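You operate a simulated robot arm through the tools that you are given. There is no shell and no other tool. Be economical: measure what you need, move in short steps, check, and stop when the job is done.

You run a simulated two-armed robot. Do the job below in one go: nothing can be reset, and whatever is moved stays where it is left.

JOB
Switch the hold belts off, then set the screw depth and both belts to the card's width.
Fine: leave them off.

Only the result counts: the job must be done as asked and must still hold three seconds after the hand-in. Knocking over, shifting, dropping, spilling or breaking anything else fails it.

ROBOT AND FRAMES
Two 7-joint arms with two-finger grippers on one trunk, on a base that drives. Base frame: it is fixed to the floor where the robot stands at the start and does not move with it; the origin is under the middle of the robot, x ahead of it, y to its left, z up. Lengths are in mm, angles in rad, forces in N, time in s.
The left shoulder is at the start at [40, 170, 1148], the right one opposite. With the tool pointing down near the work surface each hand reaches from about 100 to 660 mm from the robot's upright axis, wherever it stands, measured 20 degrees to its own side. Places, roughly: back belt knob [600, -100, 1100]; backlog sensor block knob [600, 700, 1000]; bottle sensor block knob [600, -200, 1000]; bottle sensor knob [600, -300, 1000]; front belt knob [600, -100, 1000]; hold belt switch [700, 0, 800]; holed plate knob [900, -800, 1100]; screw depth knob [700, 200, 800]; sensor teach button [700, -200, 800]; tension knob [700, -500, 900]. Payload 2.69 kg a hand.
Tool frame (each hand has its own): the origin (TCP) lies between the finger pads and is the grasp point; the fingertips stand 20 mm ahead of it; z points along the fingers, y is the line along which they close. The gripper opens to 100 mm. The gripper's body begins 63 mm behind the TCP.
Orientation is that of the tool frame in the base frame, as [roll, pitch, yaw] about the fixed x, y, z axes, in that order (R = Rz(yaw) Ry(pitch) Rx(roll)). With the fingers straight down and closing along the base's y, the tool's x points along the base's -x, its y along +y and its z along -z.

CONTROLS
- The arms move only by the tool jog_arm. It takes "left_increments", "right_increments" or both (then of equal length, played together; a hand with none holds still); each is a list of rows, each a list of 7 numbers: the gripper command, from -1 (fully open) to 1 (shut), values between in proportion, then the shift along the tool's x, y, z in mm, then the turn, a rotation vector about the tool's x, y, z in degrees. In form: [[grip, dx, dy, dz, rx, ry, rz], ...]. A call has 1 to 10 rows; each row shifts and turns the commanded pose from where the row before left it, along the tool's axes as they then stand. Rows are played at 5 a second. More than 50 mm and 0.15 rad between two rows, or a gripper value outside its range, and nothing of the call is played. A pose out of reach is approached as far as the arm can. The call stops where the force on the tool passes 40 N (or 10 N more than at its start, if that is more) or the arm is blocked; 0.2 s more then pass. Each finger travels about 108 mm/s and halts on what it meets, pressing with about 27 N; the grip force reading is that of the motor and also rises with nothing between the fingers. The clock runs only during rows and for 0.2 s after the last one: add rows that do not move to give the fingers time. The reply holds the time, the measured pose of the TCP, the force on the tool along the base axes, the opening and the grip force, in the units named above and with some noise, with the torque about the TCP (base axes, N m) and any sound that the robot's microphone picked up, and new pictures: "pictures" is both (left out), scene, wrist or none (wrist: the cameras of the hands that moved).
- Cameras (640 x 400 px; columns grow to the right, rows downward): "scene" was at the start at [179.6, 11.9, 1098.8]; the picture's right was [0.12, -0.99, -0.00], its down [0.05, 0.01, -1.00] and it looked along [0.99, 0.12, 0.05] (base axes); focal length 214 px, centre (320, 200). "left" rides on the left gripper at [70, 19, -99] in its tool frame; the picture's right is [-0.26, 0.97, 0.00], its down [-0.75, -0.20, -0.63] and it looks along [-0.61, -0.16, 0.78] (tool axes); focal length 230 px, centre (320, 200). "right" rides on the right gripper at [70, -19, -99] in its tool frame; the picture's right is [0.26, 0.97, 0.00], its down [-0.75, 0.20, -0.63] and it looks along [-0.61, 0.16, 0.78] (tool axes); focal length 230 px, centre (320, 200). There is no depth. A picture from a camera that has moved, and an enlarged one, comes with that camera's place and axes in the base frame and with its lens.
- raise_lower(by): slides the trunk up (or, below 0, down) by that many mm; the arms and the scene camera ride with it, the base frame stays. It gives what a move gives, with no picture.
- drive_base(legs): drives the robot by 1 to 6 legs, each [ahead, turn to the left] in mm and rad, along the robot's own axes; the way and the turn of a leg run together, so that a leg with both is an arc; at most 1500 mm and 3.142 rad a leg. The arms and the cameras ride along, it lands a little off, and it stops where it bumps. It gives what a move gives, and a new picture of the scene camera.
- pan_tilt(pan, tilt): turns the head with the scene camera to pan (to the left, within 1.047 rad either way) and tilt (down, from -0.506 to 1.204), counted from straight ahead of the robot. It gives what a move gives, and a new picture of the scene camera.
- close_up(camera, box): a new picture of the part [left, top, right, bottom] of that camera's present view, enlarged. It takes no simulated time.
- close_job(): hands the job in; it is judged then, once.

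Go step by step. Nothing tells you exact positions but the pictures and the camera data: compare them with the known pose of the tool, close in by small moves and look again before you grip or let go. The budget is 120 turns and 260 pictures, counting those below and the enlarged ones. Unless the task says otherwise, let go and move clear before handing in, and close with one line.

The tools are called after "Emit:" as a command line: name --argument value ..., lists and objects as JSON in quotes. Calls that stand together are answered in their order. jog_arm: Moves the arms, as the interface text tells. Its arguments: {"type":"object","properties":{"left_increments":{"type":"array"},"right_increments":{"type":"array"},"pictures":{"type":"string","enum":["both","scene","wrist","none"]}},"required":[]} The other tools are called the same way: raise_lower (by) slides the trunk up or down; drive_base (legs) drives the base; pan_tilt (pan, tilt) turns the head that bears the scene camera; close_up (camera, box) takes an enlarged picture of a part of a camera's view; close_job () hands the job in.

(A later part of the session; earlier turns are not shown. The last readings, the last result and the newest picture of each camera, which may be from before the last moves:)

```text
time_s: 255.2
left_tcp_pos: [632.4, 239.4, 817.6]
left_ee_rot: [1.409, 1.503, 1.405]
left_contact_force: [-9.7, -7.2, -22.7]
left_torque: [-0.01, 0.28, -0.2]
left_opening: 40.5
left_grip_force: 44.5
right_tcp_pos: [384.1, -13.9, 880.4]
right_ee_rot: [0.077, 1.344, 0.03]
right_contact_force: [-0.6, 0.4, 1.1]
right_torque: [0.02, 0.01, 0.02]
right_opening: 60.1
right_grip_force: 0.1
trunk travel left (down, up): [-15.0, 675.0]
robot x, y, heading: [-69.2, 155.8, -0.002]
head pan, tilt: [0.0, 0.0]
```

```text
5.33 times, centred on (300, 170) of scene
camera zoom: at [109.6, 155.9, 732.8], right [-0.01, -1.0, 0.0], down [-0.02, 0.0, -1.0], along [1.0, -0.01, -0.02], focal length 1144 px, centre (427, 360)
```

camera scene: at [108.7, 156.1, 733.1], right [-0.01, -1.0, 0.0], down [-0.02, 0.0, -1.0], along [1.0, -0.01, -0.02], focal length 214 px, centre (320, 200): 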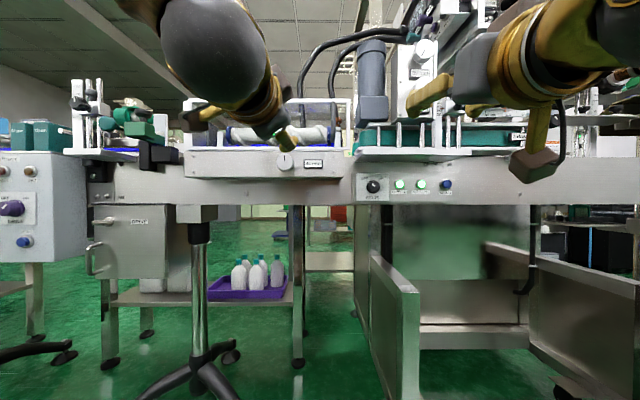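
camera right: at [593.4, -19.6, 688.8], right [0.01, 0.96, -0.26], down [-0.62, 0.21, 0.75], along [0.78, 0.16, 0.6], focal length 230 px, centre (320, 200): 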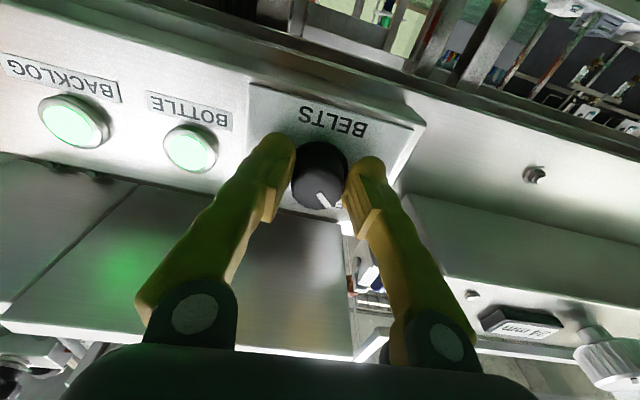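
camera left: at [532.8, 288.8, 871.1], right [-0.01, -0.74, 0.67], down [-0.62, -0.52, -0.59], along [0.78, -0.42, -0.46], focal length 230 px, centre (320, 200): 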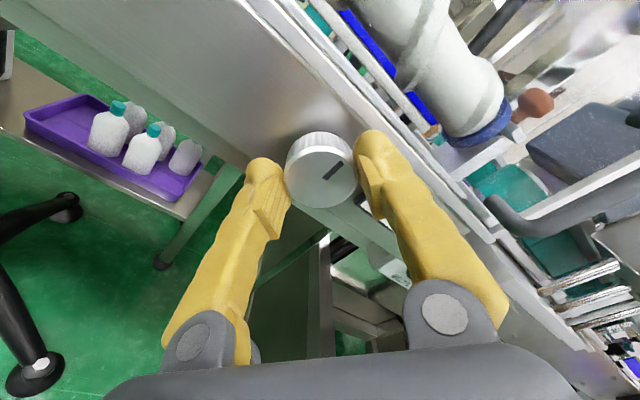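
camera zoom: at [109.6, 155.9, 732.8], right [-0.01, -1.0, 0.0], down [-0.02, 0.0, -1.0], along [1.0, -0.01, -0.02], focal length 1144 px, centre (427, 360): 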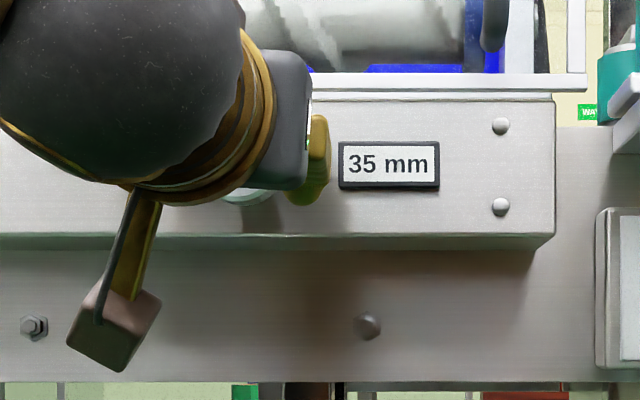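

35 mm. Step on in small increments to find the transitions.

Emit:
jog_arm --left_increments '[[0.6, 0, 0, 0, 0, 0, -8.5], [0.6, 0, 0, 0, 0, 0, 0]]' --pictures "none"

Emit:
close_up --camera "scene" --box '[290, 150, 340, 185]'

Emit:
jog_arm --left_increments '[[0.6, 0, 0, 0, 0, 0, -8.5], [0.6, 0, 0, 0, 0, 0, 0]]' --pictures "none"

Emit:
close_up --camera "scene" --box '[290, 150, 340, 185]'

Emit:
jog_arm --left_increments '[[0.6, 0, 0, 0, 0, 0, -8.5], [0.6, 0, 0, 0, 0, 0, 0]]' --pictures "none"

Emit:
close_up --camera "scene" --box '[290, 150, 340, 185]'

Emit:
jog_arm --left_increments '[[0.6, 0, 0, 0, 0, 0, -8.5], [0.6, 0, 0, 0, 0, 0, -8], [0.6, 0, 0, 0, 0, 0, 0]]' --pictures "none"

Emit:
close_up --camera "scene" --box '[290, 150, 340, 185]'

```text
time_s: 255.8
left_tcp_pos: [633.3, 238.9, 818.9]
left_ee_rot: [-1.432, 1.49, -1.438]
left_contact_force: [-8.4, -10.6, -23.8]
left_torque: [0.0, 0.07, -0.04]
left_opening: 40.6
left_grip_force: 44.9
right_tcp_pos: [384.0, -12.9, 877.7]
right_ee_rot: [0.08, 1.344, 0.031]
right_contact_force: [0.0, -0.9, 1.2]
right_torque: [-0.01, 0.01, 0.0]
right_opening: 60.1
right_grip_force: 0.2
trunk travel left (down, up): [-15.0, 675.0]
robot x, y, heading: [-66.0, 156.6, -0.007]
head pan, tilt: [0.0, 0.0]
```

```text
11.43 times, centred on (315, 168) of scene
camera zoom: at [109.7, 155.6, 732.8], right [-0.01, -1.0, 0.0], down [-0.02, 0.0, -1.0], along [1.0, -0.01, -0.02], focal length 2451 px, centre (377, 571)
```

zoom: 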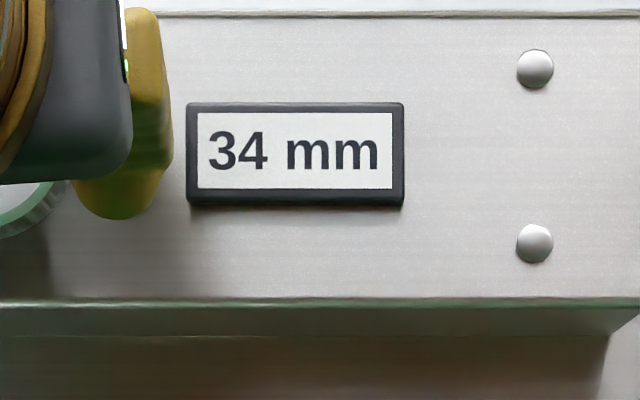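

```text
time_s: 256.4
left_tcp_pos: [631.9, 239.3, 819.2]
left_ee_rot: [-1.52, 1.343, -1.527]
left_contact_force: [-3.1, -12.7, -20.9]
left_torque: [-0.01, 0.0, -0.07]
left_opening: 40.2
left_grip_force: 44.5
right_tcp_pos: [383.2, -14.6, 877.3]
right_ee_rot: [0.081, 1.343, 0.032]
right_contact_force: [0.2, 1.1, 0.7]
right_torque: [-0.03, -0.02, 0.0]
right_opening: 60.0
right_grip_force: 0.1
trunk travel left (down, up): [-15.0, 675.0]
robot x, y, heading: [-67.2, 154.1, -0.006]
head pan, tilt: [0.0, 0.0]
```

```text
11.43 times, centred on (315, 168) of scene
camera zoom: at [110.0, 155.5, 732.8], right [-0.01, -1.0, 0.0], down [-0.02, 0.0, -1.0], along [1.0, -0.01, -0.02], focal length 2451 px, centre (377, 571)
```

zoom: 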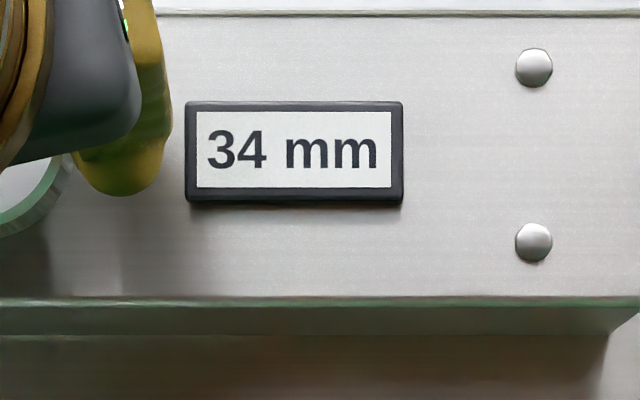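

```text
time_s: 257.0
left_tcp_pos: [632.7, 238.3, 818.4]
left_ee_rot: [-1.539, 1.193, -1.548]
left_contact_force: [-1.3, -13.9, -20.2]
left_torque: [-0.03, 0.09, -0.09]
left_opening: 40.5
left_grip_force: 45.6
right_tcp_pos: [383.2, -14.2, 878.6]
right_ee_rot: [0.082, 1.344, 0.032]
right_contact_force: [-0.1, 0.3, 0.2]
right_torque: [0.01, 0.01, 0.04]
right_opening: 60.0
right_grip_force: 0.0
trunk travel left (down, up): [-15.0, 675.0]
robot x, y, heading: [-68.4, 158.8, -0.004]
head pan, tilt: [0.0, 0.0]
```

```text
11.43 times, centred on (315, 168) of scene
camera zoom: at [110.0, 155.4, 732.8], right [-0.01, -1.0, 0.0], down [-0.02, 0.0, -1.0], along [1.0, -0.01, -0.02], focal length 2451 px, centre (377, 571)
```

zoom: 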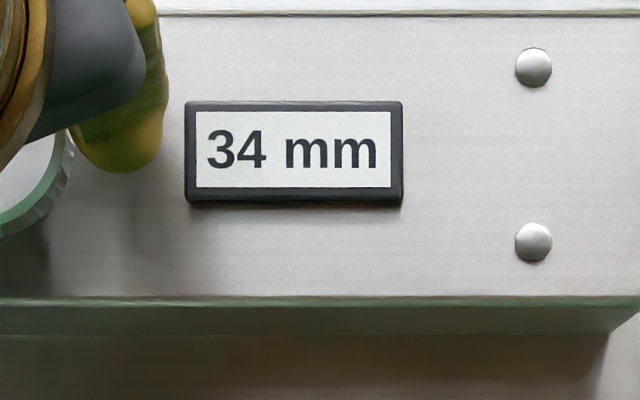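

```text
time_s: 257.8
left_tcp_pos: [633.0, 238.3, 818.4]
left_ee_rot: [-1.548, 0.906, -1.561]
left_contact_force: [-5.5, -14.9, -18.0]
left_torque: [0.0, 0.23, -0.09]
left_opening: 40.4
left_grip_force: 45.5
right_tcp_pos: [383.5, -15.2, 879.5]
right_ee_rot: [0.081, 1.344, 0.034]
right_contact_force: [-0.6, 0.3, 0.7]
right_torque: [0.03, -0.05, 0.05]
right_opening: 60.0
right_grip_force: 0.0
trunk travel left (down, up): [-15.0, 675.0]
robot x, y, heading: [-67.8, 158.8, -0.007]
head pan, tilt: [0.0, 0.0]
```

```text
11.43 times, centred on (315, 168) of scene
camera zoom: at [109.6, 155.4, 732.9], right [-0.01, -1.0, 0.0], down [-0.02, 0.0, -1.0], along [1.0, -0.01, -0.02], focal length 2451 px, centre (377, 571)
```

zoom: 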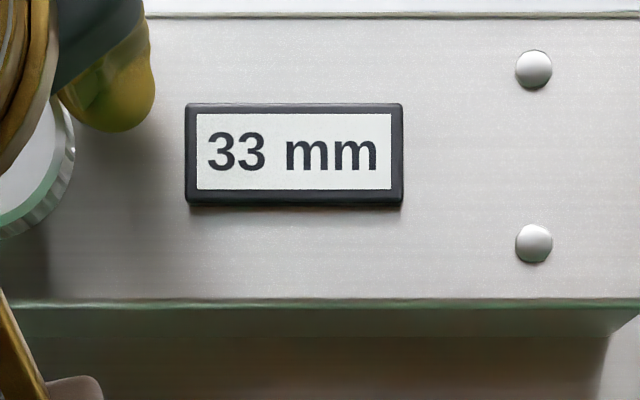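

33 mm reached, just past the transition; nudge ~11° further to sit mid-value, then release.

Emit:
jog_arm --left_increments '[[0.6, 0, 0, 0, 0, 0, -6], [0.6, 0, 0, 0, 0, 0, -5.5], [0.6, 0, 0, 0, 0, 0, 0], [0.2, 0, 0, 0, 0, 0, 0], [-0.3, 0, 0, 0, 0, 0, 0], [-0.3, 0, 0, -20, 0, 0, 0], [-0.3, 0, 0, -30, 0, 0, 0], [-0.3, 0, 0, -30, 0, 0, 0]]' --pictures "none"

Emit:
close_up --camera "scene" --box '[270, 145, 340, 185]'

```text
time_s: 259.6
left_tcp_pos: [552.4, 240.5, 821.9]
left_ee_rot: [-1.549, 0.706, -1.557]
left_contact_force: [0.0, -0.1, -0.1]
left_torque: [-0.03, -0.01, 0.05]
left_opening: 65.3
left_grip_force: 0.0
right_tcp_pos: [382.4, -13.2, 878.6]
right_ee_rot: [0.074, 1.342, 0.028]
right_contact_force: [-0.3, -0.5, -0.8]
right_torque: [0.0, 0.01, 0.0]
right_opening: 59.7
right_grip_force: 0.0
trunk travel left (down, up): [-15.0, 675.0]
robot x, y, heading: [-66.2, 160.7, -0.012]
head pan, tilt: [0.0, 0.0]
```

```text
9.14 times, centred on (305, 165) of scene
camera zoom: at [108.9, 156.1, 733.1], right [-0.01, -1.0, 0.0], down [-0.02, 0.0, -1.0], along [1.0, -0.01, -0.02], focal length 1961 px, centre (457, 520)
```

zoom: 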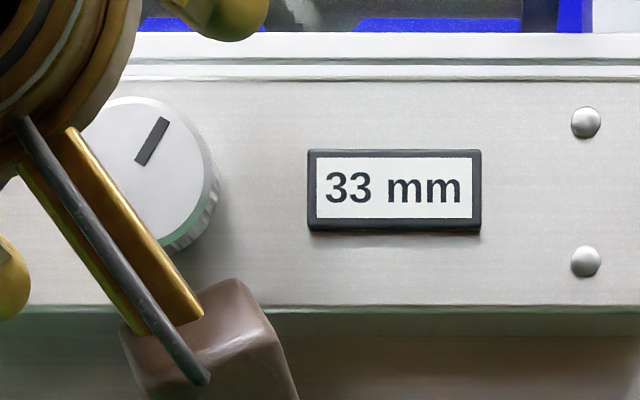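

The screw depth is set to 33. Now shift the base to the right by ~150 mm so the right hand faces the belt knobs at y≈−94.

Emit:
drive_base --legs '[[-120, 0], [0, -0.9], [190, 0], [0, 0.905]]'

Emit:
raise_lower --by 175

Emit:
pan_tilt --pan 0.0 --tilt 0.05

```text
time_s: 266.7
left_tcp_pos: [549.4, 99.6, 821.1]
left_ee_rot: [-1.549, 0.706, -1.548]
left_contact_force: [-0.5, -0.8, 0.0]
left_torque: [0.02, -0.03, 0.03]
left_opening: 65.3
left_grip_force: 0.0
right_tcp_pos: [383.4, -155.1, 867.4]
right_ee_rot: [0.02, 1.378, -0.022]
right_contact_force: [-0.1, -0.5, -0.5]
right_torque: [0.0, 0.0, -0.05]
right_opening: 59.9
right_grip_force: 0.0
trunk travel left (down, up): [-15.0, 675.0]
robot x, y, heading: [-69.6, 3.3, 0.003]
head pan, tilt: [0.0, 0.0]
camera scene: at [106.2, 3.3, 733.1], right [0.01, -1.0, 0.0], down [-0.02, 0.0, -1.0], along [1.0, 0.01, -0.02], focal length 214 px, centre (320, 200)
```

scene: 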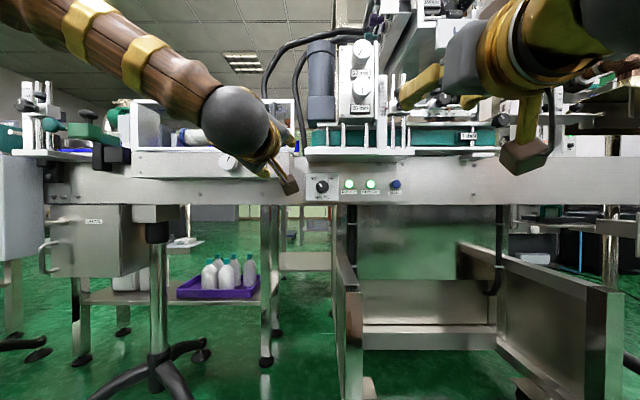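

```text
time_s: 268.7
left_tcp_pos: [535.7, 98.3, 1005.2]
left_ee_rot: [-1.53, 0.707, -1.533]
left_contact_force: [0.7, 0.2, -0.2]
left_torque: [0.01, 0.04, 0.03]
left_opening: 65.0
left_grip_force: 0.0
right_tcp_pos: [379.6, -151.9, 1059.7]
right_ee_rot: [0.088, 1.334, 0.045]
right_contact_force: [-0.2, 0.1, 0.6]
right_torque: [-0.04, 0.0, 0.02]
right_opening: 59.8
right_grip_force: 0.1
trunk travel left (down, up): [-190.0, 500.0]
robot x, y, heading: [-69.5, 3.6, 0.008]
head pan, tilt: [0.0, 0.0]
```

```text
time_s: 269.3
left_tcp_pos: [535.9, 98.1, 1005.7]
left_ee_rot: [-1.529, 0.704, -1.532]
left_contact_force: [-0.2, -0.2, 0.7]
left_torque: [0.01, 0.01, 0.03]
left_opening: 64.8
left_grip_force: 0.1
right_tcp_pos: [378.8, -151.7, 1059.5]
right_ee_rot: [0.088, 1.334, 0.044]
right_contact_force: [0.1, -0.2, 0.1]
right_torque: [0.01, 0.01, 0.02]
right_opening: 60.1
right_grip_force: 0.1
trunk travel left (down, up): [-190.0, 500.0]
robot x, y, heading: [-68.7, -3.1, 0.005]
head pan, tilt: [0.0, 0.051]
camera scene: at [110.4, 3.3, 903.5], right [0.01, -1.0, 0.0], down [-0.07, 0.0, -1.0], along [1.0, 0.01, -0.07], focal length 214 px, centre (320, 200)
```

scene: 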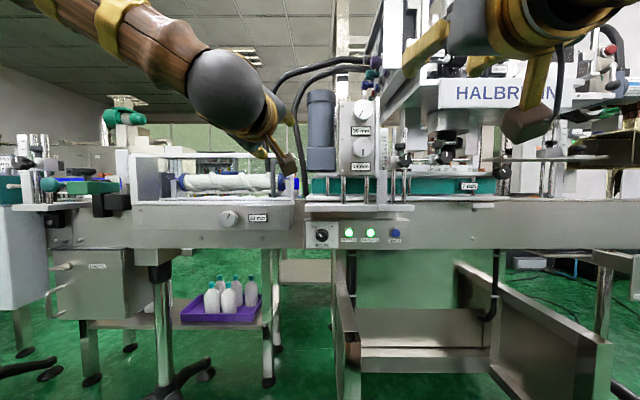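

Level the right hand and bring it before the front belt knob at ≈(615, −90, 992).

Emit:
jog_arm --right_increments '[[-0.2, 0, 0, 0, -1.3, 6.7, 0], [-0.2, 0, 0, 0, -1.3, 6.7, 0], [-0.2, 13.6, 12, 36, 0, 0, 0], [-0.2, 13.6, 12, 36, 0, 0, 0], [-0.2, 13.6, 12, 36, 0, 0, 0], [-0.2, 13.6, 12, 36, 0, 0, 0], [-0.2, 13.6, 12, 30, 0, 0, 0], [-0.2, 0, 0, 0, 0, 0, 0]]' --pictures "wrist"

```text
time_s: 271.1
left_tcp_pos: [535.9, 98.9, 1005.4]
left_ee_rot: [-1.527, 0.706, -1.533]
left_contact_force: [-0.7, -0.5, -0.7]
left_torque: [0.0, 0.02, 0.0]
left_opening: 65.0
left_grip_force: 0.0
right_tcp_pos: [553.5, -92.9, 982.0]
right_ee_rot: [-3.126, 1.547, -3.122]
right_contact_force: [0.1, 0.6, -0.2]
right_torque: [-0.01, 0.0, 0.02]
right_opening: 59.9
right_grip_force: 0.0
right hand out of reach, approached as far as the arm can: row 1
trunk travel left (down, up): [-190.0, 500.0]
robot x, y, heading: [-66.8, 0.9, 0.005]
head pan, tilt: [0.0, 0.051]
camera right: at [452.6, -111.5, 914.2], right [-0.01, 0.97, -0.26], down [-0.61, 0.2, 0.77], along [0.79, 0.17, 0.59], focal length 230 px, centre (320, 200)
```

right: 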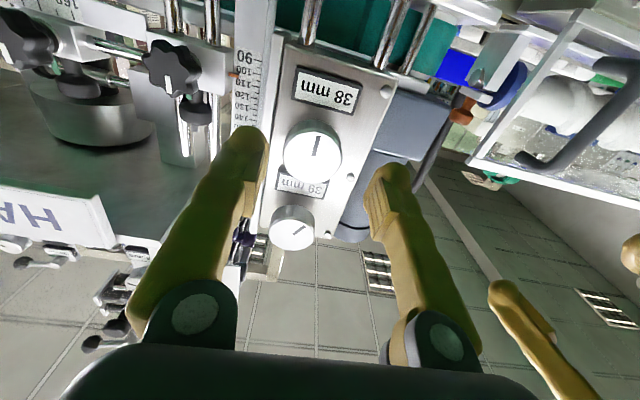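

The front belt knob's face is at ≈(607, −94, 990). Counter-clockwise should lower it; pre-rotate the right hand to +42° in front of it.

Emit:
jog_arm --right_increments '[[-0.2, -8, -1, 0, 0, -1.4, 0], [-0.2, 0, 0, 0, 0, 0, 8.4], [-0.2, 0, 0, 0, 0, 0, 8.4], [-0.2, 0, 0, 0, 0, 0, 8.4], [-0.2, 0, 0, 0, 0, 0, 8.4], [-0.2, 0, 0, 0, 0, 0, 8.4], [-0.2, 0, 0, 0, 0, 0, 0]]' --pictures "wrist"

```text
time_s: 272.7
left_tcp_pos: [535.8, 99.3, 1005.5]
left_ee_rot: [-1.528, 0.704, -1.532]
left_contact_force: [-0.6, -0.3, -0.1]
left_torque: [0.0, -0.01, 0.0]
left_opening: 64.9
left_grip_force: 0.1
right_tcp_pos: [552.6, -94.0, 988.7]
right_ee_rot: [1.575, 0.836, 1.575]
right_contact_force: [0.0, 0.0, 0.5]
right_torque: [-0.04, -0.04, -0.01]
right_opening: 60.0
right_grip_force: 0.1
trunk travel left (down, up): [-190.0, 500.0]
robot x, y, heading: [-66.3, -6.7, 0.001]
head pan, tilt: [0.0, 0.051]
camera right: at [452.8, -60.7, 924.9], right [0.0, 0.89, 0.46], down [-0.63, -0.36, 0.69], along [0.78, -0.28, 0.56], focal length 230 px, centre (320, 200)
```

right: 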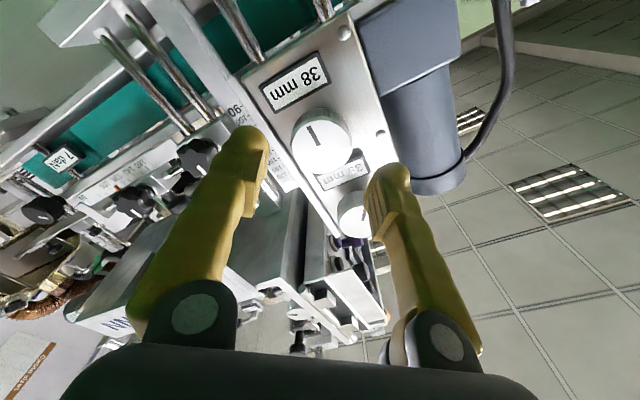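

Approach the front belt knob and grip.

Emit:
jog_arm --right_increments '[[-0.2, -0.5, 2.5, 15, 0, 0, 0], [-0.2, 0, 0, 15, 0, 0, 0], [-0.2, 0, 0, 15, 0, 0, 0], [-0.2, 0, 0, 0, 0, 0, 0], [0.0, 0, 0, 0, 0, 0, 0], [0.4, 0, 0, 0, 0, 0, 0], [0.6, 0, 0, 0, 0, 0, 0], [0.6, 0, 0, 0, 0, 0, 0]]' --pictures "wrist"

```text
time_s: 274.5
left_tcp_pos: [535.2, 99.4, 1007.3]
left_ee_rot: [-1.531, 0.707, -1.533]
left_contact_force: [-0.4, -0.3, -0.9]
left_torque: [0.03, 0.02, 0.0]
left_opening: 65.4
left_grip_force: 0.0
right_tcp_pos: [597.1, -91.5, 989.6]
right_ee_rot: [1.575, 0.837, 1.579]
right_contact_force: [0.4, -3.3, -4.7]
right_torque: [0.03, -0.02, -0.16]
right_opening: 44.9
right_grip_force: 44.3
trunk travel left (down, up): [-190.0, 500.0]
robot x, y, heading: [-68.2, 0.7, 0.005]
head pan, tilt: [0.0, 0.051]
camera right: at [498.0, -59.5, 926.8], right [0.0, 0.89, 0.46], down [-0.63, -0.36, 0.69], along [0.78, -0.28, 0.56], focal length 230 px, centre (320, 200)
```

right: 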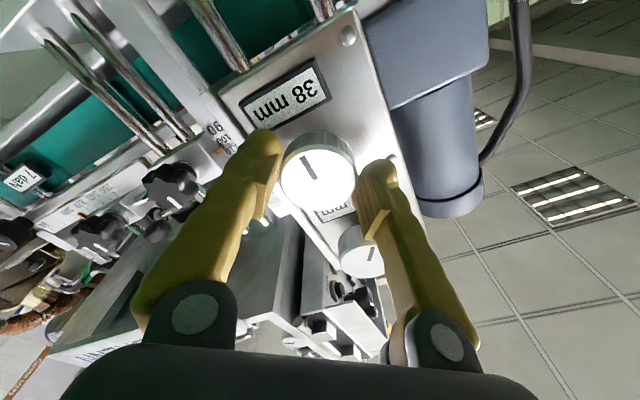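

Gripped (45 mm knob, 6 N side load). Turn counter-clockwise 34° and check.

Emit:
jog_arm --right_increments '[[0.6, 0, 0, 0, 0, 0, -8.5], [0.6, 0, 0, 0, 0, 0, -8.5], [0.6, 0, 0, 0, 0, 0, -8.5], [0.6, 0, 0, 0, 0, 0, -8.5], [0.6, 0, 0, 0, 0, 0, 0]]' --pictures "wrist"

Emit:
close_up --camera "scene" --box '[320, 90, 400, 180]'

```text
time_s: 275.7
left_tcp_pos: [537.0, 97.8, 1005.3]
left_ee_rot: [-1.532, 0.707, -1.533]
left_contact_force: [0.6, -0.9, 0.2]
left_torque: [-0.04, -0.03, -0.01]
left_opening: 65.1
left_grip_force: 0.0
right_tcp_pos: [598.8, -93.8, 990.2]
right_ee_rot: [1.595, 1.43, 1.594]
right_contact_force: [2.6, -12.3, -7.9]
right_torque: [-0.02, -0.09, -0.37]
right_opening: 44.6
right_grip_force: 45.0
trunk travel left (down, up): [-190.0, 500.0]
robot x, y, heading: [-68.6, 0.7, 0.001]
head pan, tilt: [0.0, 0.051]
camera right: at [498.1, -102.9, 918.5], right [0.0, 0.99, -0.12], down [-0.63, 0.09, 0.77], along [0.78, 0.08, 0.62], focal length 230 px, centre (320, 200)
```

right: 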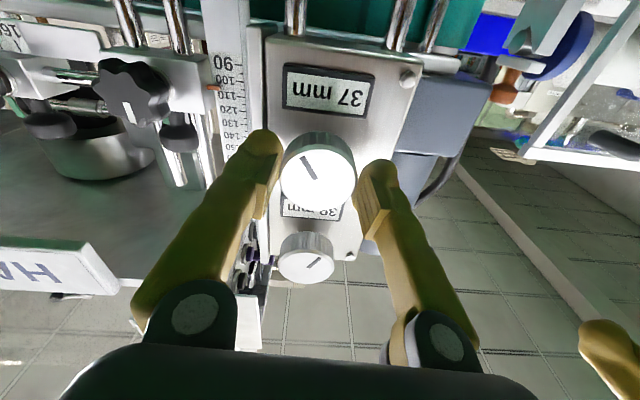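

```text
4.44 times, centred on (360, 135) of scene
camera zoom: at [111.4, 2.2, 903.2], right [0.01, -1.0, 0.0], down [-0.07, 0.0, -1.0], along [1.0, 0.01, -0.07], focal length 953 px, centre (142, 489)
```

zoom: 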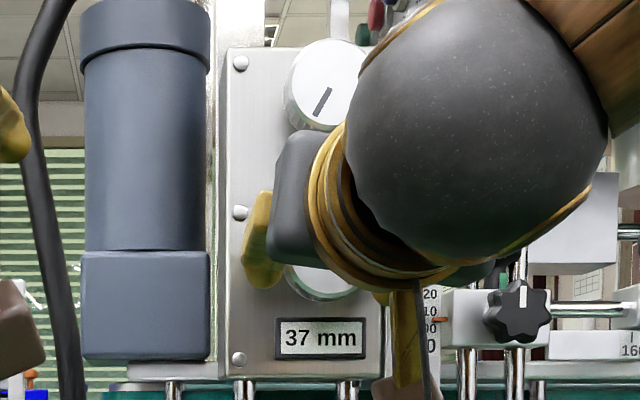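

37 mm. Shift command 2 mm right to ease side load and continue 9 rows.

Emit:
jog_arm --right_increments '[[0.6, 0, -2, 0, 0, 0, -8.5], [0.6, 0, 0, 0, 0, 0, -8.5], [0.6, 0, 0, 0, 0, 0, -8.5], [0.6, 0, 0, 0, 0, 0, -8.5], [0.6, 0, 0, 0, 0, 0, -8.5], [0.6, 0, 0, 0, 0, 0, -8.5], [0.6, 0, 0, 0, 0, 0, 0]]' --pictures "none"

Emit:
close_up --camera "scene" --box '[320, 90, 400, 180]'

```text
time_s: 277.3
left_tcp_pos: [537.9, 96.9, 1005.6]
left_ee_rot: [-1.529, 0.709, -1.532]
left_contact_force: [0.2, -0.1, 0.2]
left_torque: [-0.01, -0.03, 0.03]
left_opening: 65.1
left_grip_force: 0.0
right_tcp_pos: [597.9, -95.5, 989.4]
right_ee_rot: [-1.573, 0.82, -1.572]
right_contact_force: [3.0, -23.7, -1.4]
right_torque: [0.01, 0.19, -0.67]
right_opening: 44.7
right_grip_force: 45.1
trunk travel left (down, up): [-190.0, 500.0]
robot x, y, heading: [-66.3, 1.9, 0.005]
head pan, tilt: [0.0, 0.051]
```

```text
4.44 times, centred on (360, 135) of scene
camera zoom: at [110.8, 1.2, 903.4], right [0.01, -1.0, 0.0], down [-0.07, 0.0, -1.0], along [1.0, 0.01, -0.07], focal length 953 px, centre (142, 489)
```

zoom: 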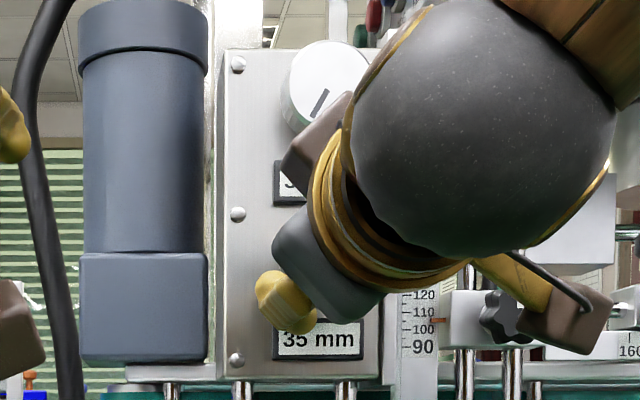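

35 mm. Ease side load again, continue 5 rows.

Emit:
jog_arm --right_increments '[[0.6, 2, -2.2, 0, 0, 0, -8.5], [0.6, 0, 0, 0, 0, 0, -8.5], [0.6, 0, 0, 0, 0, 0, -8.5], [0.6, 0, 0, 0, 0, 0, -8.5], [0.6, 0, 0, 0, 0, 0, 0]]' --pictures "none"

Emit:
close_up --camera "scene" --box '[320, 90, 400, 180]'

Emit:
jog_arm --right_increments '[[0.6, 0, 0, 0, 0, 0, -8.5], [0.6, 0, 0, 0, 0, 0, 0]]' --pictures "none"

Emit:
close_up --camera "scene" --box '[320, 90, 400, 180]'

```text
time_s: 278.5
left_tcp_pos: [536.3, 96.8, 1005.1]
left_ee_rot: [-1.529, 0.71, -1.531]
left_contact_force: [0.0, -0.6, -0.7]
left_torque: [0.0, 0.02, 0.05]
left_opening: 65.1
left_grip_force: 0.1
right_tcp_pos: [596.4, -98.4, 992.6]
right_ee_rot: [-1.569, 0.226, -1.569]
right_contact_force: [10.9, -17.8, 12.8]
right_torque: [0.0, -0.05, -0.03]
right_opening: 44.8
right_grip_force: 45.1
trunk travel left (down, up): [-190.0, 500.0]
robot x, y, heading: [-68.1, 3.4, 0.008]
head pan, tilt: [0.0, 0.051]
```

```text
4.44 times, centred on (360, 135) of scene
camera zoom: at [110.6, 1.8, 903.5], right [0.01, -1.0, 0.0], down [-0.07, 0.0, -1.0], along [1.0, 0.01, -0.07], focal length 953 px, centre (142, 489)
```

zoom: 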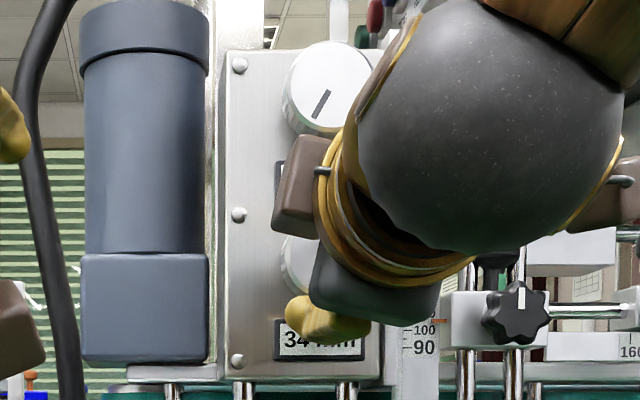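

```text
time_s: 279.1
left_tcp_pos: [536.2, 97.6, 1006.6]
left_ee_rot: [-1.531, 0.707, -1.532]
left_contact_force: [-0.5, -0.4, 0.2]
left_torque: [-0.01, 0.03, 0.01]
left_opening: 65.0
left_grip_force: 0.1
right_tcp_pos: [597.6, -97.6, 993.4]
right_ee_rot: [-1.567, 0.079, -1.569]
right_contact_force: [11.4, -16.1, 18.6]
right_torque: [0.07, -0.1, -0.1]
right_opening: 44.8
right_grip_force: 45.2
trunk travel left (down, up): [-190.0, 500.0]
robot x, y, heading: [-70.0, 1.8, 0.005]
head pan, tilt: [0.0, 0.051]
```

```text
4.44 times, centred on (360, 135) of scene
camera zoom: at [110.2, 2.0, 903.6], right [0.01, -1.0, 0.0], down [-0.07, 0.0, -1.0], along [1.0, 0.01, -0.07], focal length 953 px, centre (142, 489)
```

zoom: 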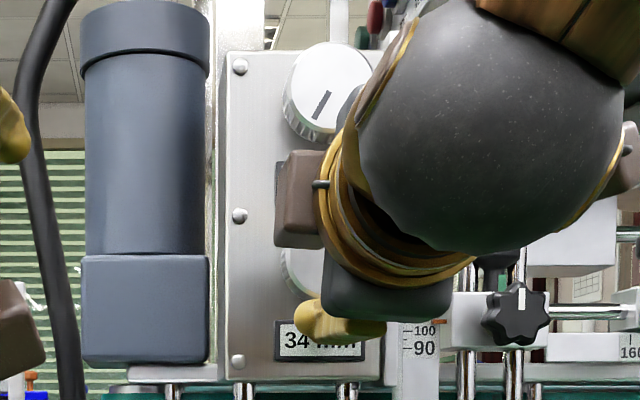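

34 mm; ease the load in z and step on toward 33.

Emit:
jog_arm --right_increments '[[0.6, 0, -2.5, 0, 0, 0, -8.5], [0.6, 0, 0, 0, 0, 0, 0]]' --pictures "none"

Emit:
close_up --camera "scene" --box '[340, 145, 400, 175]'

Emit:
jog_arm --right_increments '[[0.6, 0, 0, 0, 0, 0, -8.5], [0.6, 0, 0, 0, 0, 0, 0]]' --pictures "none"

Emit:
close_up --camera "scene" --box '[340, 145, 400, 175]'

Emit:
jog_arm --right_increments '[[0.6, 0, 0, 0, 0, 0, -8.5], [0.6, 0, 0, 0, 0, 0, 0]]' --pictures "none"

Emit:
close_up --camera "scene" --box '[340, 145, 400, 175]'

```text
time_s: 279.7
left_tcp_pos: [535.3, 97.7, 1006.4]
left_ee_rot: [-1.529, 0.708, -1.532]
left_contact_force: [-0.3, -0.1, 0.9]
left_torque: [-0.01, -0.01, 0.03]
left_opening: 65.1
left_grip_force: 0.0
right_tcp_pos: [596.7, -97.2, 994.2]
right_ee_rot: [-1.57, -0.069, -1.57]
right_contact_force: [11.1, -18.1, 14.6]
right_torque: [0.05, -0.32, -0.48]
right_opening: 44.7
right_grip_force: 44.9
trunk travel left (down, up): [-190.0, 500.0]
robot x, y, heading: [-67.7, 2.8, 0.003]
head pan, tilt: [0.0, 0.051]
```

```text
10.67 times, centred on (370, 160) of scene
camera zoom: at [110.5, 1.9, 903.5], right [0.01, -1.0, 0.0], down [-0.07, 0.0, -1.0], along [1.0, 0.01, -0.07], focal length 2288 px, centre (-213, 627)
```

zoom: 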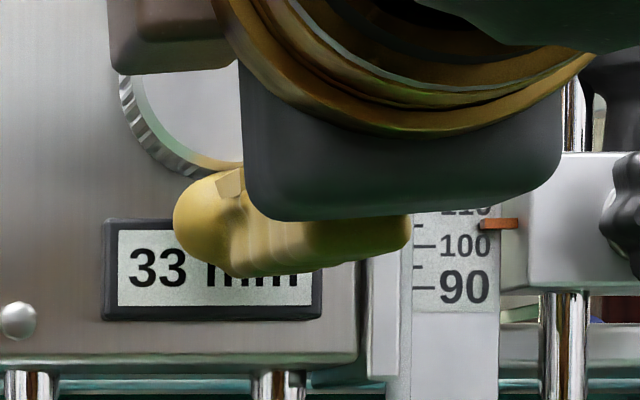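

```text
time_s: 280.3
left_tcp_pos: [536.6, 98.4, 1007.7]
left_ee_rot: [-1.528, 0.707, -1.533]
left_contact_force: [-1.4, -0.1, 0.0]
left_torque: [0.0, 0.01, 0.0]
left_opening: 65.2
left_grip_force: 0.1
right_tcp_pos: [598.1, -97.5, 993.6]
right_ee_rot: [-1.571, -0.218, -1.569]
right_contact_force: [10.6, -15.6, 13.8]
right_torque: [0.02, -0.23, -0.45]
right_opening: 44.8
right_grip_force: 44.6
trunk travel left (down, up): [-190.0, 500.0]
robot x, y, heading: [-70.9, 3.0, 0.01]
head pan, tilt: [0.0, 0.051]
```

```text
10.67 times, centred on (370, 160) of scene
camera zoom: at [110.5, 2.0, 903.5], right [0.01, -1.0, 0.0], down [-0.07, 0.0, -1.0], along [1.0, 0.01, -0.07], focal length 2288 px, centre (-213, 627)
```

zoom: 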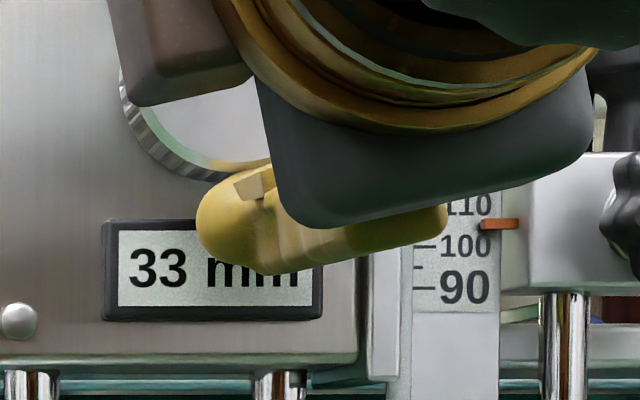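

```text
time_s: 280.9
left_tcp_pos: [536.2, 98.1, 1006.7]
left_ee_rot: [-1.531, 0.707, -1.535]
left_contact_force: [0.1, 0.4, 0.7]
left_torque: [-0.03, 0.02, 0.02]
left_opening: 65.1
left_grip_force: 0.0
right_tcp_pos: [598.2, -97.2, 994.7]
right_ee_rot: [-1.569, -0.367, -1.571]
right_contact_force: [13.0, -15.4, 16.5]
right_torque: [0.06, -0.17, -0.2]
right_opening: 44.8
right_grip_force: 45.6
trunk travel left (down, up): [-190.0, 500.0]
robot x, y, heading: [-69.1, -1.8, 0.002]
head pan, tilt: [0.0, 0.051]
```

```text
10.67 times, centred on (370, 160) of scene
camera zoom: at [110.4, 2.1, 903.5], right [0.01, -1.0, 0.0], down [-0.07, 0.0, -1.0], along [1.0, 0.01, -0.07], focal length 2288 px, centre (-213, 627)
```

zoom: 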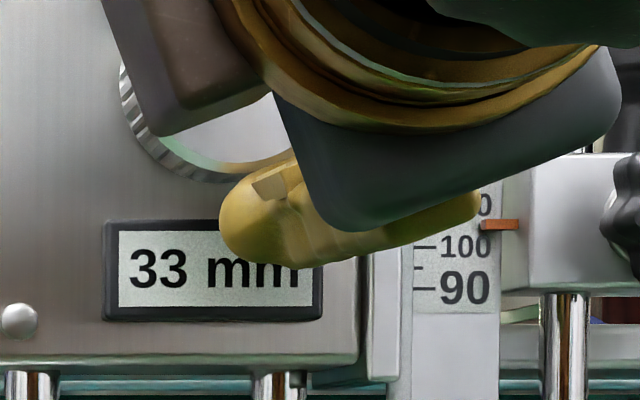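

Front belt at 33, mid-value. Release, back off, wind back to +42°, and raise the trunk 85 mm for the back belt knob.

Emit:
jog_arm --right_increments '[[0.3, 0, 0, 0, 0, 0, 0], [-0.2, 0, 0, 0, 0, 0, 0], [-0.2, 0, 0, -20, 0, 0, 0], [-0.2, 0, 0, -30, 0, 0, 8.5], [-0.2, 0, 0, 0, 0, 0, 8.5], [-0.2, 0, 0, 0, 0, 0, 8.5], [-0.2, 0, 0, 0, 0, 0, 8.5], [-0.2, 0, 0, 0, 0, 0, 8.5], [-0.2, 0, 0, 0, 0, 0, 8.5], [-0.2, 0, 0, 0, 0, 0, 8.5]]' --pictures "none"

Emit:
jog_arm --right_increments '[[-0.2, 0, 0, 0, 0, 0, 8.5], [-0.2, 0, 0, 0, 0, 0, 8.5], [-0.2, 0, 0, 0, 0, 0, 8.5], [-0.2, 0, 0, 0, 0, 0, 8.5], [-0.2, 0, 0, 0, 0, 0, 8.5], [-0.2, 0, 0, 0, 0, 0, 8.5], [-0.2, 0, 0, 0, 0, 0, 8.5], [-0.2, 0, 0, 0, 0, 0, 8.5], [-0.2, 0, 0, 0, 0, 0, 8.5], [-0.2, 0, 0, 0, 0, 0, 8.5]]' --pictures "none"

Emit:
raise_lower --by 85

Emit:
jog_arm --right_increments '[[-0.2, 0, 0, 0, 0, 0, 0]]' --pictures "both"

```text
time_s: 283.1
left_tcp_pos: [536.1, 99.1, 1006.1]
left_ee_rot: [-1.529, 0.707, -1.533]
left_contact_force: [-0.3, 0.1, 0.9]
left_torque: [0.04, 0.0, -0.03]
left_opening: 65.0
left_grip_force: 0.1
right_tcp_pos: [546.7, -96.5, 991.9]
right_ee_rot: [-1.572, 0.673, -1.569]
right_contact_force: [-1.0, -0.2, -0.9]
right_torque: [0.01, -0.01, 0.01]
right_opening: 59.9
right_grip_force: 0.1
trunk travel left (down, up): [-190.0, 500.0]
robot x, y, heading: [-72.0, 0.3, 0.009]
head pan, tilt: [0.0, 0.051]
```

```text
time_s: 285.3
left_tcp_pos: [536.7, 99.7, 1005.8]
left_ee_rot: [-1.529, 0.706, -1.533]
left_contact_force: [0.6, -0.2, 0.4]
left_torque: [-0.02, 0.01, -0.02]
left_opening: 64.9
left_grip_force: 0.0
right_tcp_pos: [546.7, -96.8, 993.5]
right_ee_rot: [1.574, 0.983, 1.576]
right_contact_force: [0.0, -0.5, 0.8]
right_torque: [-0.02, 0.0, 0.04]
right_opening: 60.1
right_grip_force: 0.0
trunk travel left (down, up): [-190.0, 500.0]
robot x, y, heading: [-72.8, 1.1, 0.006]
head pan, tilt: [0.0, 0.051]
```

```text
time_s: 286.5
left_tcp_pos: [536.0, 98.8, 1090.2]
left_ee_rot: [-1.529, 0.708, -1.532]
left_contact_force: [-0.4, 0.4, 0.9]
left_torque: [0.02, -0.02, -0.01]
left_opening: 65.1
left_grip_force: 0.2
right_tcp_pos: [546.7, -96.6, 1078.7]
right_ee_rot: [1.574, 0.987, 1.579]
right_contact_force: [-0.6, -0.8, -0.3]
right_torque: [0.02, 0.02, 0.0]
right_opening: 60.1
right_grip_force: 0.1
trunk travel left (down, up): [-275.0, 415.0]
robot x, y, heading: [-70.0, -4.2, 0.002]
head pan, tilt: [0.0, 0.051]
```

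```text
time_s: 286.9
left_tcp_pos: [535.8, 98.5, 1090.9]
left_ee_rot: [-1.53, 0.706, -1.533]
left_contact_force: [-0.3, 0.4, 0.2]
left_torque: [0.0, -0.02, 0.01]
left_opening: 64.7
left_grip_force: 0.0
right_tcp_pos: [546.8, -97.7, 1078.8]
right_ee_rot: [1.574, 0.987, 1.578]
right_contact_force: [0.3, 0.0, 0.9]
right_torque: [-0.01, -0.02, -0.02]
right_opening: 59.9
right_grip_force: 0.1
trunk travel left (down, up): [-275.0, 415.0]
robot x, y, heading: [-66.4, 1.3, 0.004]
head pan, tilt: [0.0, 0.051]
camera scene: at [112.0, 3.3, 988.4], right [0.01, -1.0, 0.0], down [-0.07, 0.0, -1.0], along [1.0, 0.01, -0.07], focal length 214 px, centre (320, 200)
camera right: at [447.3, -74.2, 1010.5], right [0.0, 0.95, 0.32], down [-0.63, -0.25, 0.74], along [0.78, -0.2, 0.6], focal length 230 px, centre (320, 200)
```

scene: 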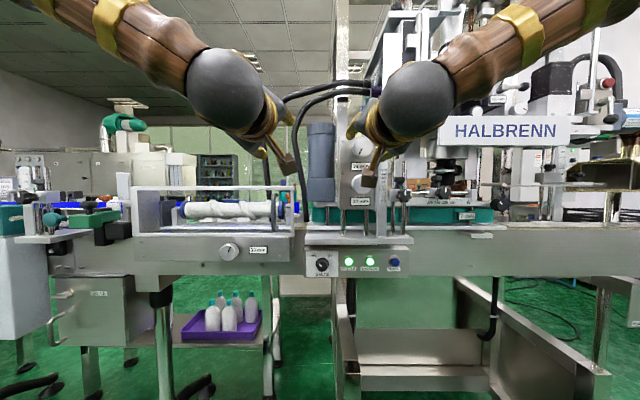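
right: 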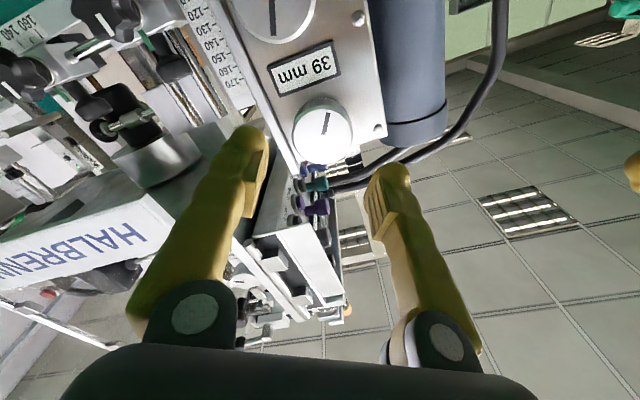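

Back belt knob centred by the wrist view (≈(607, −95, 1078)). Approach and grip.

Emit:
jog_arm --right_increments '[[-0.2, 1, 1.7, 0, 0, 0, 8.5], [-0.2, 0, 0, 17, 0, 0, 0], [-0.2, 0, 0, 17, 0, 0, 0], [-0.2, 0, 0, 17, 0, 0, 0], [-0.2, 0, 0, 0, 0, 0, 0], [0.0, 0, 0, 0, 0, 0, 0], [0.4, 0, 0, 0, 0, 0, 0], [0.6, 0, 0, 0, 0, 0, 0], [0.6, 0, 0, 0, 0, 0, 0]]' --pictures "wrist"

```text
time_s: 288.9
left_tcp_pos: [537.4, 99.7, 1090.5]
left_ee_rot: [-1.53, 0.708, -1.533]
left_contact_force: [1.1, -0.3, 0.3]
left_torque: [-0.02, -0.02, -0.01]
left_opening: 65.0
left_grip_force: 0.1
right_tcp_pos: [599.8, -94.5, 1078.3]
right_ee_rot: [1.573, 0.837, 1.576]
right_contact_force: [2.3, -1.1, 0.4]
right_torque: [0.0, -0.05, -0.02]
right_opening: 44.0
right_grip_force: 44.8
trunk travel left (down, up): [-275.0, 415.0]
robot x, y, heading: [-68.1, 3.2, -0.001]
head pan, tilt: [0.0, 0.051]
camera right: at [498.6, -62.7, 1015.1], right [0.0, 0.89, 0.46], down [-0.63, -0.36, 0.69], along [0.78, -0.28, 0.56], focal length 230 px, centre (320, 200)
```

right: 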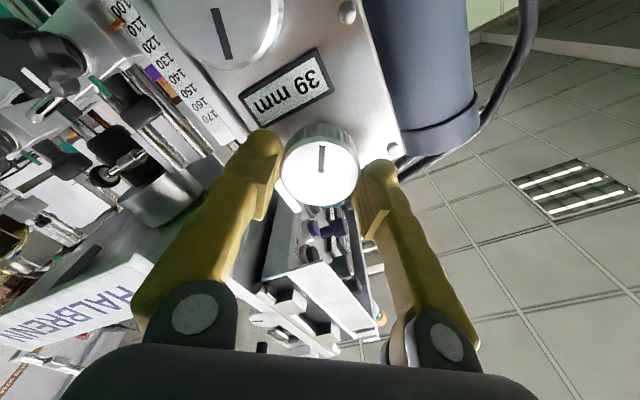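

Clean grip (≈1 N). Stroke counter-clockwise 153°.

Emit:
jog_arm --right_increments '[[0.6, 0, 0, 0, 0, 0, -8.5], [0.6, 0, 0, 0, 0, 0, -8.5], [0.6, 0, 0, 0, 0, 0, -8.5], [0.6, 0, 0, 0, 0, 0, -8.5], [0.6, 0, 0, 0, 0, 0, -8.5], [0.6, 0, 0, 0, 0, 0, -8.5], [0.6, 0, 0, 0, 0, 0, -8.5], [0.6, 0, 0, 0, 0, 0, -8.5], [0.6, 0, 0, 0, 0, 0, -8.5]]' --pictures "none"

Emit:
jog_arm --right_increments '[[0.6, 0, 0, 0, 0, 0, -8.5], [0.6, 0, 0, 0, 0, 0, -8.5], [0.6, 0, 0, 0, 0, 0, -8.5], [0.6, 0, 0, 0, 0, 0, -8.5], [0.6, 0, 0, 0, 0, 0, -8.5], [0.6, 0, 0, 0, 0, 0, -8.5], [0.6, 0, 0, 0, 0, 0, -8.5], [0.6, 0, 0, 0, 0, 0, -8.5], [0.6, 0, 0, 0, 0, 0, -8.5]]' --pictures "none"

Emit:
close_up --camera "scene" --box '[320, 120, 400, 220]'

```text
time_s: 290.9
left_tcp_pos: [535.9, 100.2, 1090.0]
left_ee_rot: [-1.53, 0.706, -1.533]
left_contact_force: [-0.2, 0.1, 0.2]
left_torque: [-0.01, -0.01, 0.03]
left_opening: 65.3
left_grip_force: 0.1
right_tcp_pos: [598.2, -94.0, 1078.5]
right_ee_rot: [-1.573, 0.965, -1.57]
right_contact_force: [4.3, 3.7, 5.0]
right_torque: [-0.02, -0.04, -0.02]
right_opening: 44.1
right_grip_force: 44.9
trunk travel left (down, up): [-275.0, 415.0]
robot x, y, heading: [-69.4, -0.2, 0.006]
head pan, tilt: [0.0, 0.051]
```

```text
time_s: 292.9
left_tcp_pos: [536.2, 100.3, 1089.8]
left_ee_rot: [-1.53, 0.706, -1.533]
left_contact_force: [-1.0, 0.0, 0.1]
left_torque: [0.01, 0.04, 0.0]
left_opening: 64.7
left_grip_force: 0.0
right_tcp_pos: [598.4, -93.9, 1077.6]
right_ee_rot: [-1.574, -0.369, -1.566]
right_contact_force: [2.8, 2.9, 0.1]
right_torque: [-0.02, -0.07, -0.36]
right_opening: 44.1
right_grip_force: 45.1
trunk travel left (down, up): [-275.0, 415.0]
robot x, y, heading: [-71.3, 1.5, 0.006]
head pan, tilt: [0.0, 0.051]
```

```text
4.00 times, centred on (360, 170) of scene
camera zoom: at [112.3, 3.7, 988.3], right [0.01, -1.0, 0.0], down [-0.07, 0.0, -1.0], along [1.0, 0.01, -0.07], focal length 858 px, centre (160, 320)
```

zoom: 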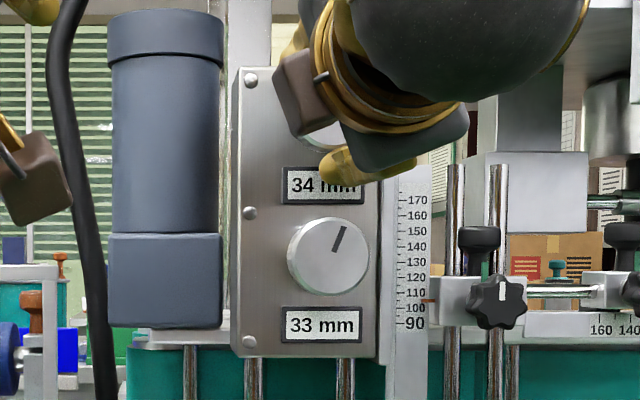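

34 already; front shows 33. Step on.

Emit:
jog_arm --right_increments '[[0.6, 0, 0, 0, 0, 0, -8.5], [0.6, 0, 0, 0, 0, 0, 0]]' --pictures "none"

Emit:
close_up --camera "scene" --box '[340, 150, 400, 190]'

Emit:
jog_arm --right_increments '[[0.6, 0, 0, 0, 0, 0, -7.5], [0.6, 0, 0, 0, 0, 0, 0]]' --pictures "none"

Emit:
close_up --camera "scene" --box '[340, 150, 400, 190]'

```text
time_s: 293.5
left_tcp_pos: [535.9, 98.4, 1090.5]
left_ee_rot: [-1.527, 0.705, -1.533]
left_contact_force: [-0.1, -1.0, -0.7]
left_torque: [0.02, 0.01, 0.0]
left_opening: 64.9
left_grip_force: 0.1
right_tcp_pos: [598.5, -93.4, 1077.7]
right_ee_rot: [-1.574, -0.516, -1.565]
right_contact_force: [2.3, 3.1, -3.2]
right_torque: [0.01, 0.02, -0.04]
right_opening: 44.1
right_grip_force: 44.8
trunk travel left (down, up): [-275.0, 415.0]
robot x, y, heading: [-67.7, 0.2, 0.008]
head pan, tilt: [0.0, 0.051]
```

```text
10.00 times, centred on (370, 170) of scene
camera zoom: at [112.3, 3.7, 988.3], right [0.01, -1.0, 0.0], down [-0.07, 0.0, -1.0], along [1.0, 0.01, -0.07], focal length 2145 px, centre (-180, 500)
```

zoom: 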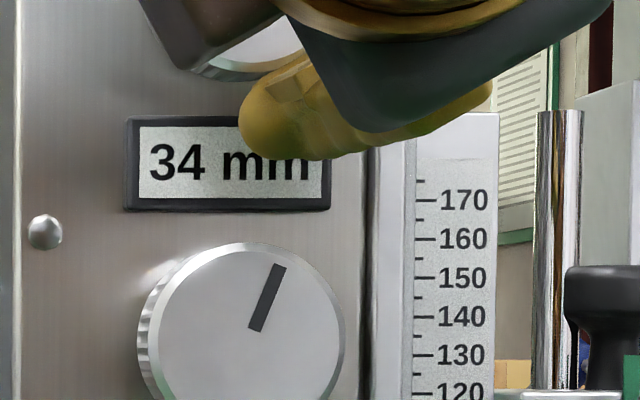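

```text
time_s: 294.1
left_tcp_pos: [537.5, 99.3, 1090.8]
left_ee_rot: [-1.529, 0.705, -1.534]
left_contact_force: [0.3, -0.9, 0.0]
left_torque: [-0.04, -0.02, -0.01]
left_opening: 64.8
left_grip_force: 0.0
right_tcp_pos: [598.3, -93.8, 1077.0]
right_ee_rot: [-1.576, -0.648, -1.563]
right_contact_force: [0.9, 2.9, -5.4]
right_torque: [0.0, 0.08, -0.15]
right_opening: 44.0
right_grip_force: 45.0
trunk travel left (down, up): [-275.0, 415.0]
robot x, y, heading: [-73.4, 0.6, 0.011]
head pan, tilt: [0.0, 0.051]
```

```text
10.00 times, centred on (370, 170) of scene
camera zoom: at [112.6, 3.6, 988.3], right [0.01, -1.0, 0.0], down [-0.07, 0.0, -1.0], along [1.0, 0.01, -0.07], focal length 2145 px, centre (-180, 500)
```

zoom: 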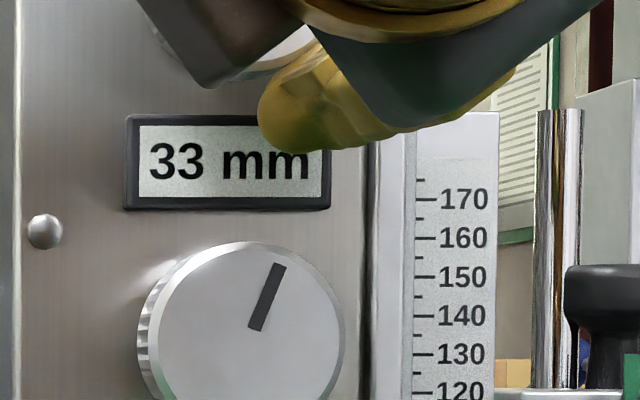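

Just reached 33. Regrip 25° back and nudge ~14° further to mid-value.

Emit:
jog_arm --right_increments '[[0.2, 0, 0, 0, 0, 0, 0], [-0.2, 0, 0, 0, 0, 0, 0], [-0.2, 0, 0, 0, 0, 0, 8.5], [-0.2, 0, 0, 0, 0, 0, 8.5], [-0.2, 0, 0, 0, 0, 0, 8.5], [-0.2, 0, 0, 0, 0, 0, 0], [0.0, 0, 0, 0, 0, 0, 0], [0.4, 0, 0, 0, 0, 0, 0], [0.6, 0, 0, 0, 0, 0, 0], [0.6, 0, 0, 0, 0, 0, 0]]' --pictures "none"

Emit:
jog_arm --right_increments '[[0.6, 0, 0, 0, 0, 0, -7], [0.6, 0, 0, 0, 0, 0, -6.5], [0.6, 0, 0, 0, 0, 0, 0], [0.2, 0, 0, 0, 0, 0, 0], [-0.2, 0, 0, 0, 0, 0, 0], [-0.2, 0, 0, -20, 0, 0, 0], [-0.2, 0, 0, -40, 0, 0, 0], [-0.2, 0, 0, -40, 0, 0, 0], [-0.2, 0, 0, 0, 0, 0, 0]]' --pictures "scene"

Emit:
close_up --camera "scene" --box '[320, 120, 400, 220]'

```text
time_s: 296.3
left_tcp_pos: [536.1, 98.8, 1090.8]
left_ee_rot: [-1.529, 0.709, -1.533]
left_contact_force: [-0.1, -0.1, 0.6]
left_torque: [-0.01, 0.01, -0.02]
left_opening: 65.0
left_grip_force: 0.0
right_tcp_pos: [598.0, -94.7, 1078.4]
right_ee_rot: [-1.571, -0.2, -1.569]
right_contact_force: [-0.6, -1.4, -2.0]
right_torque: [-0.03, -0.01, -0.1]
right_opening: 44.8
right_grip_force: 45.2
trunk travel left (down, up): [-275.0, 415.0]
robot x, y, heading: [-71.1, -0.9, 0.008]
head pan, tilt: [0.0, 0.051]
```

```text
time_s: 298.3
left_tcp_pos: [537.1, 99.7, 1090.9]
left_ee_rot: [-1.528, 0.706, -1.532]
left_contact_force: [0.5, -0.6, -0.7]
left_torque: [-0.01, 0.02, 0.02]
left_opening: 64.9
left_grip_force: 0.1
right_tcp_pos: [496.8, -94.5, 1079.5]
right_ee_rot: [-1.573, -0.435, -1.566]
right_contact_force: [0.0, 1.0, 0.3]
right_torque: [0.0, -0.01, 0.01]
right_opening: 60.2
right_grip_force: 0.1
trunk travel left (down, up): [-275.0, 415.0]
robot x, y, heading: [-69.0, 2.1, 0.002]
head pan, tilt: [0.0, 0.051]
camera scene: at [112.1, 3.3, 988.4], right [0.01, -1.0, 0.0], down [-0.07, 0.0, -1.0], along [1.0, 0.01, -0.07], focal length 214 px, centre (320, 200)
```

scene: 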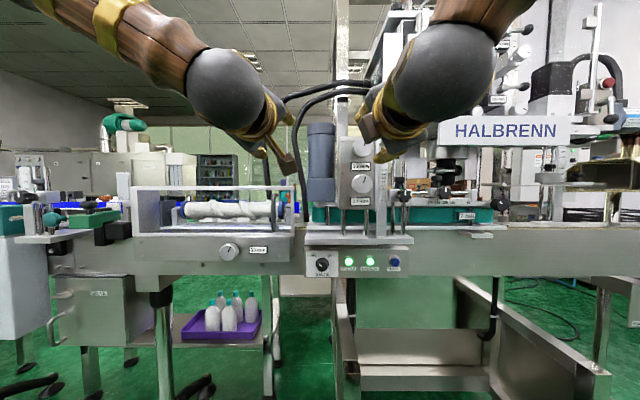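

```text
4.00 times, centred on (360, 170) of scene
camera zoom: at [112.1, 3.3, 988.4], right [0.01, -1.0, 0.0], down [-0.07, 0.0, -1.0], along [1.0, 0.01, -0.07], focal length 858 px, centre (160, 320)
```

zoom: 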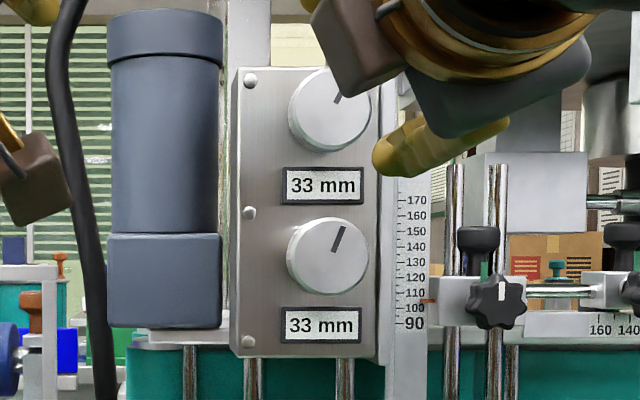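

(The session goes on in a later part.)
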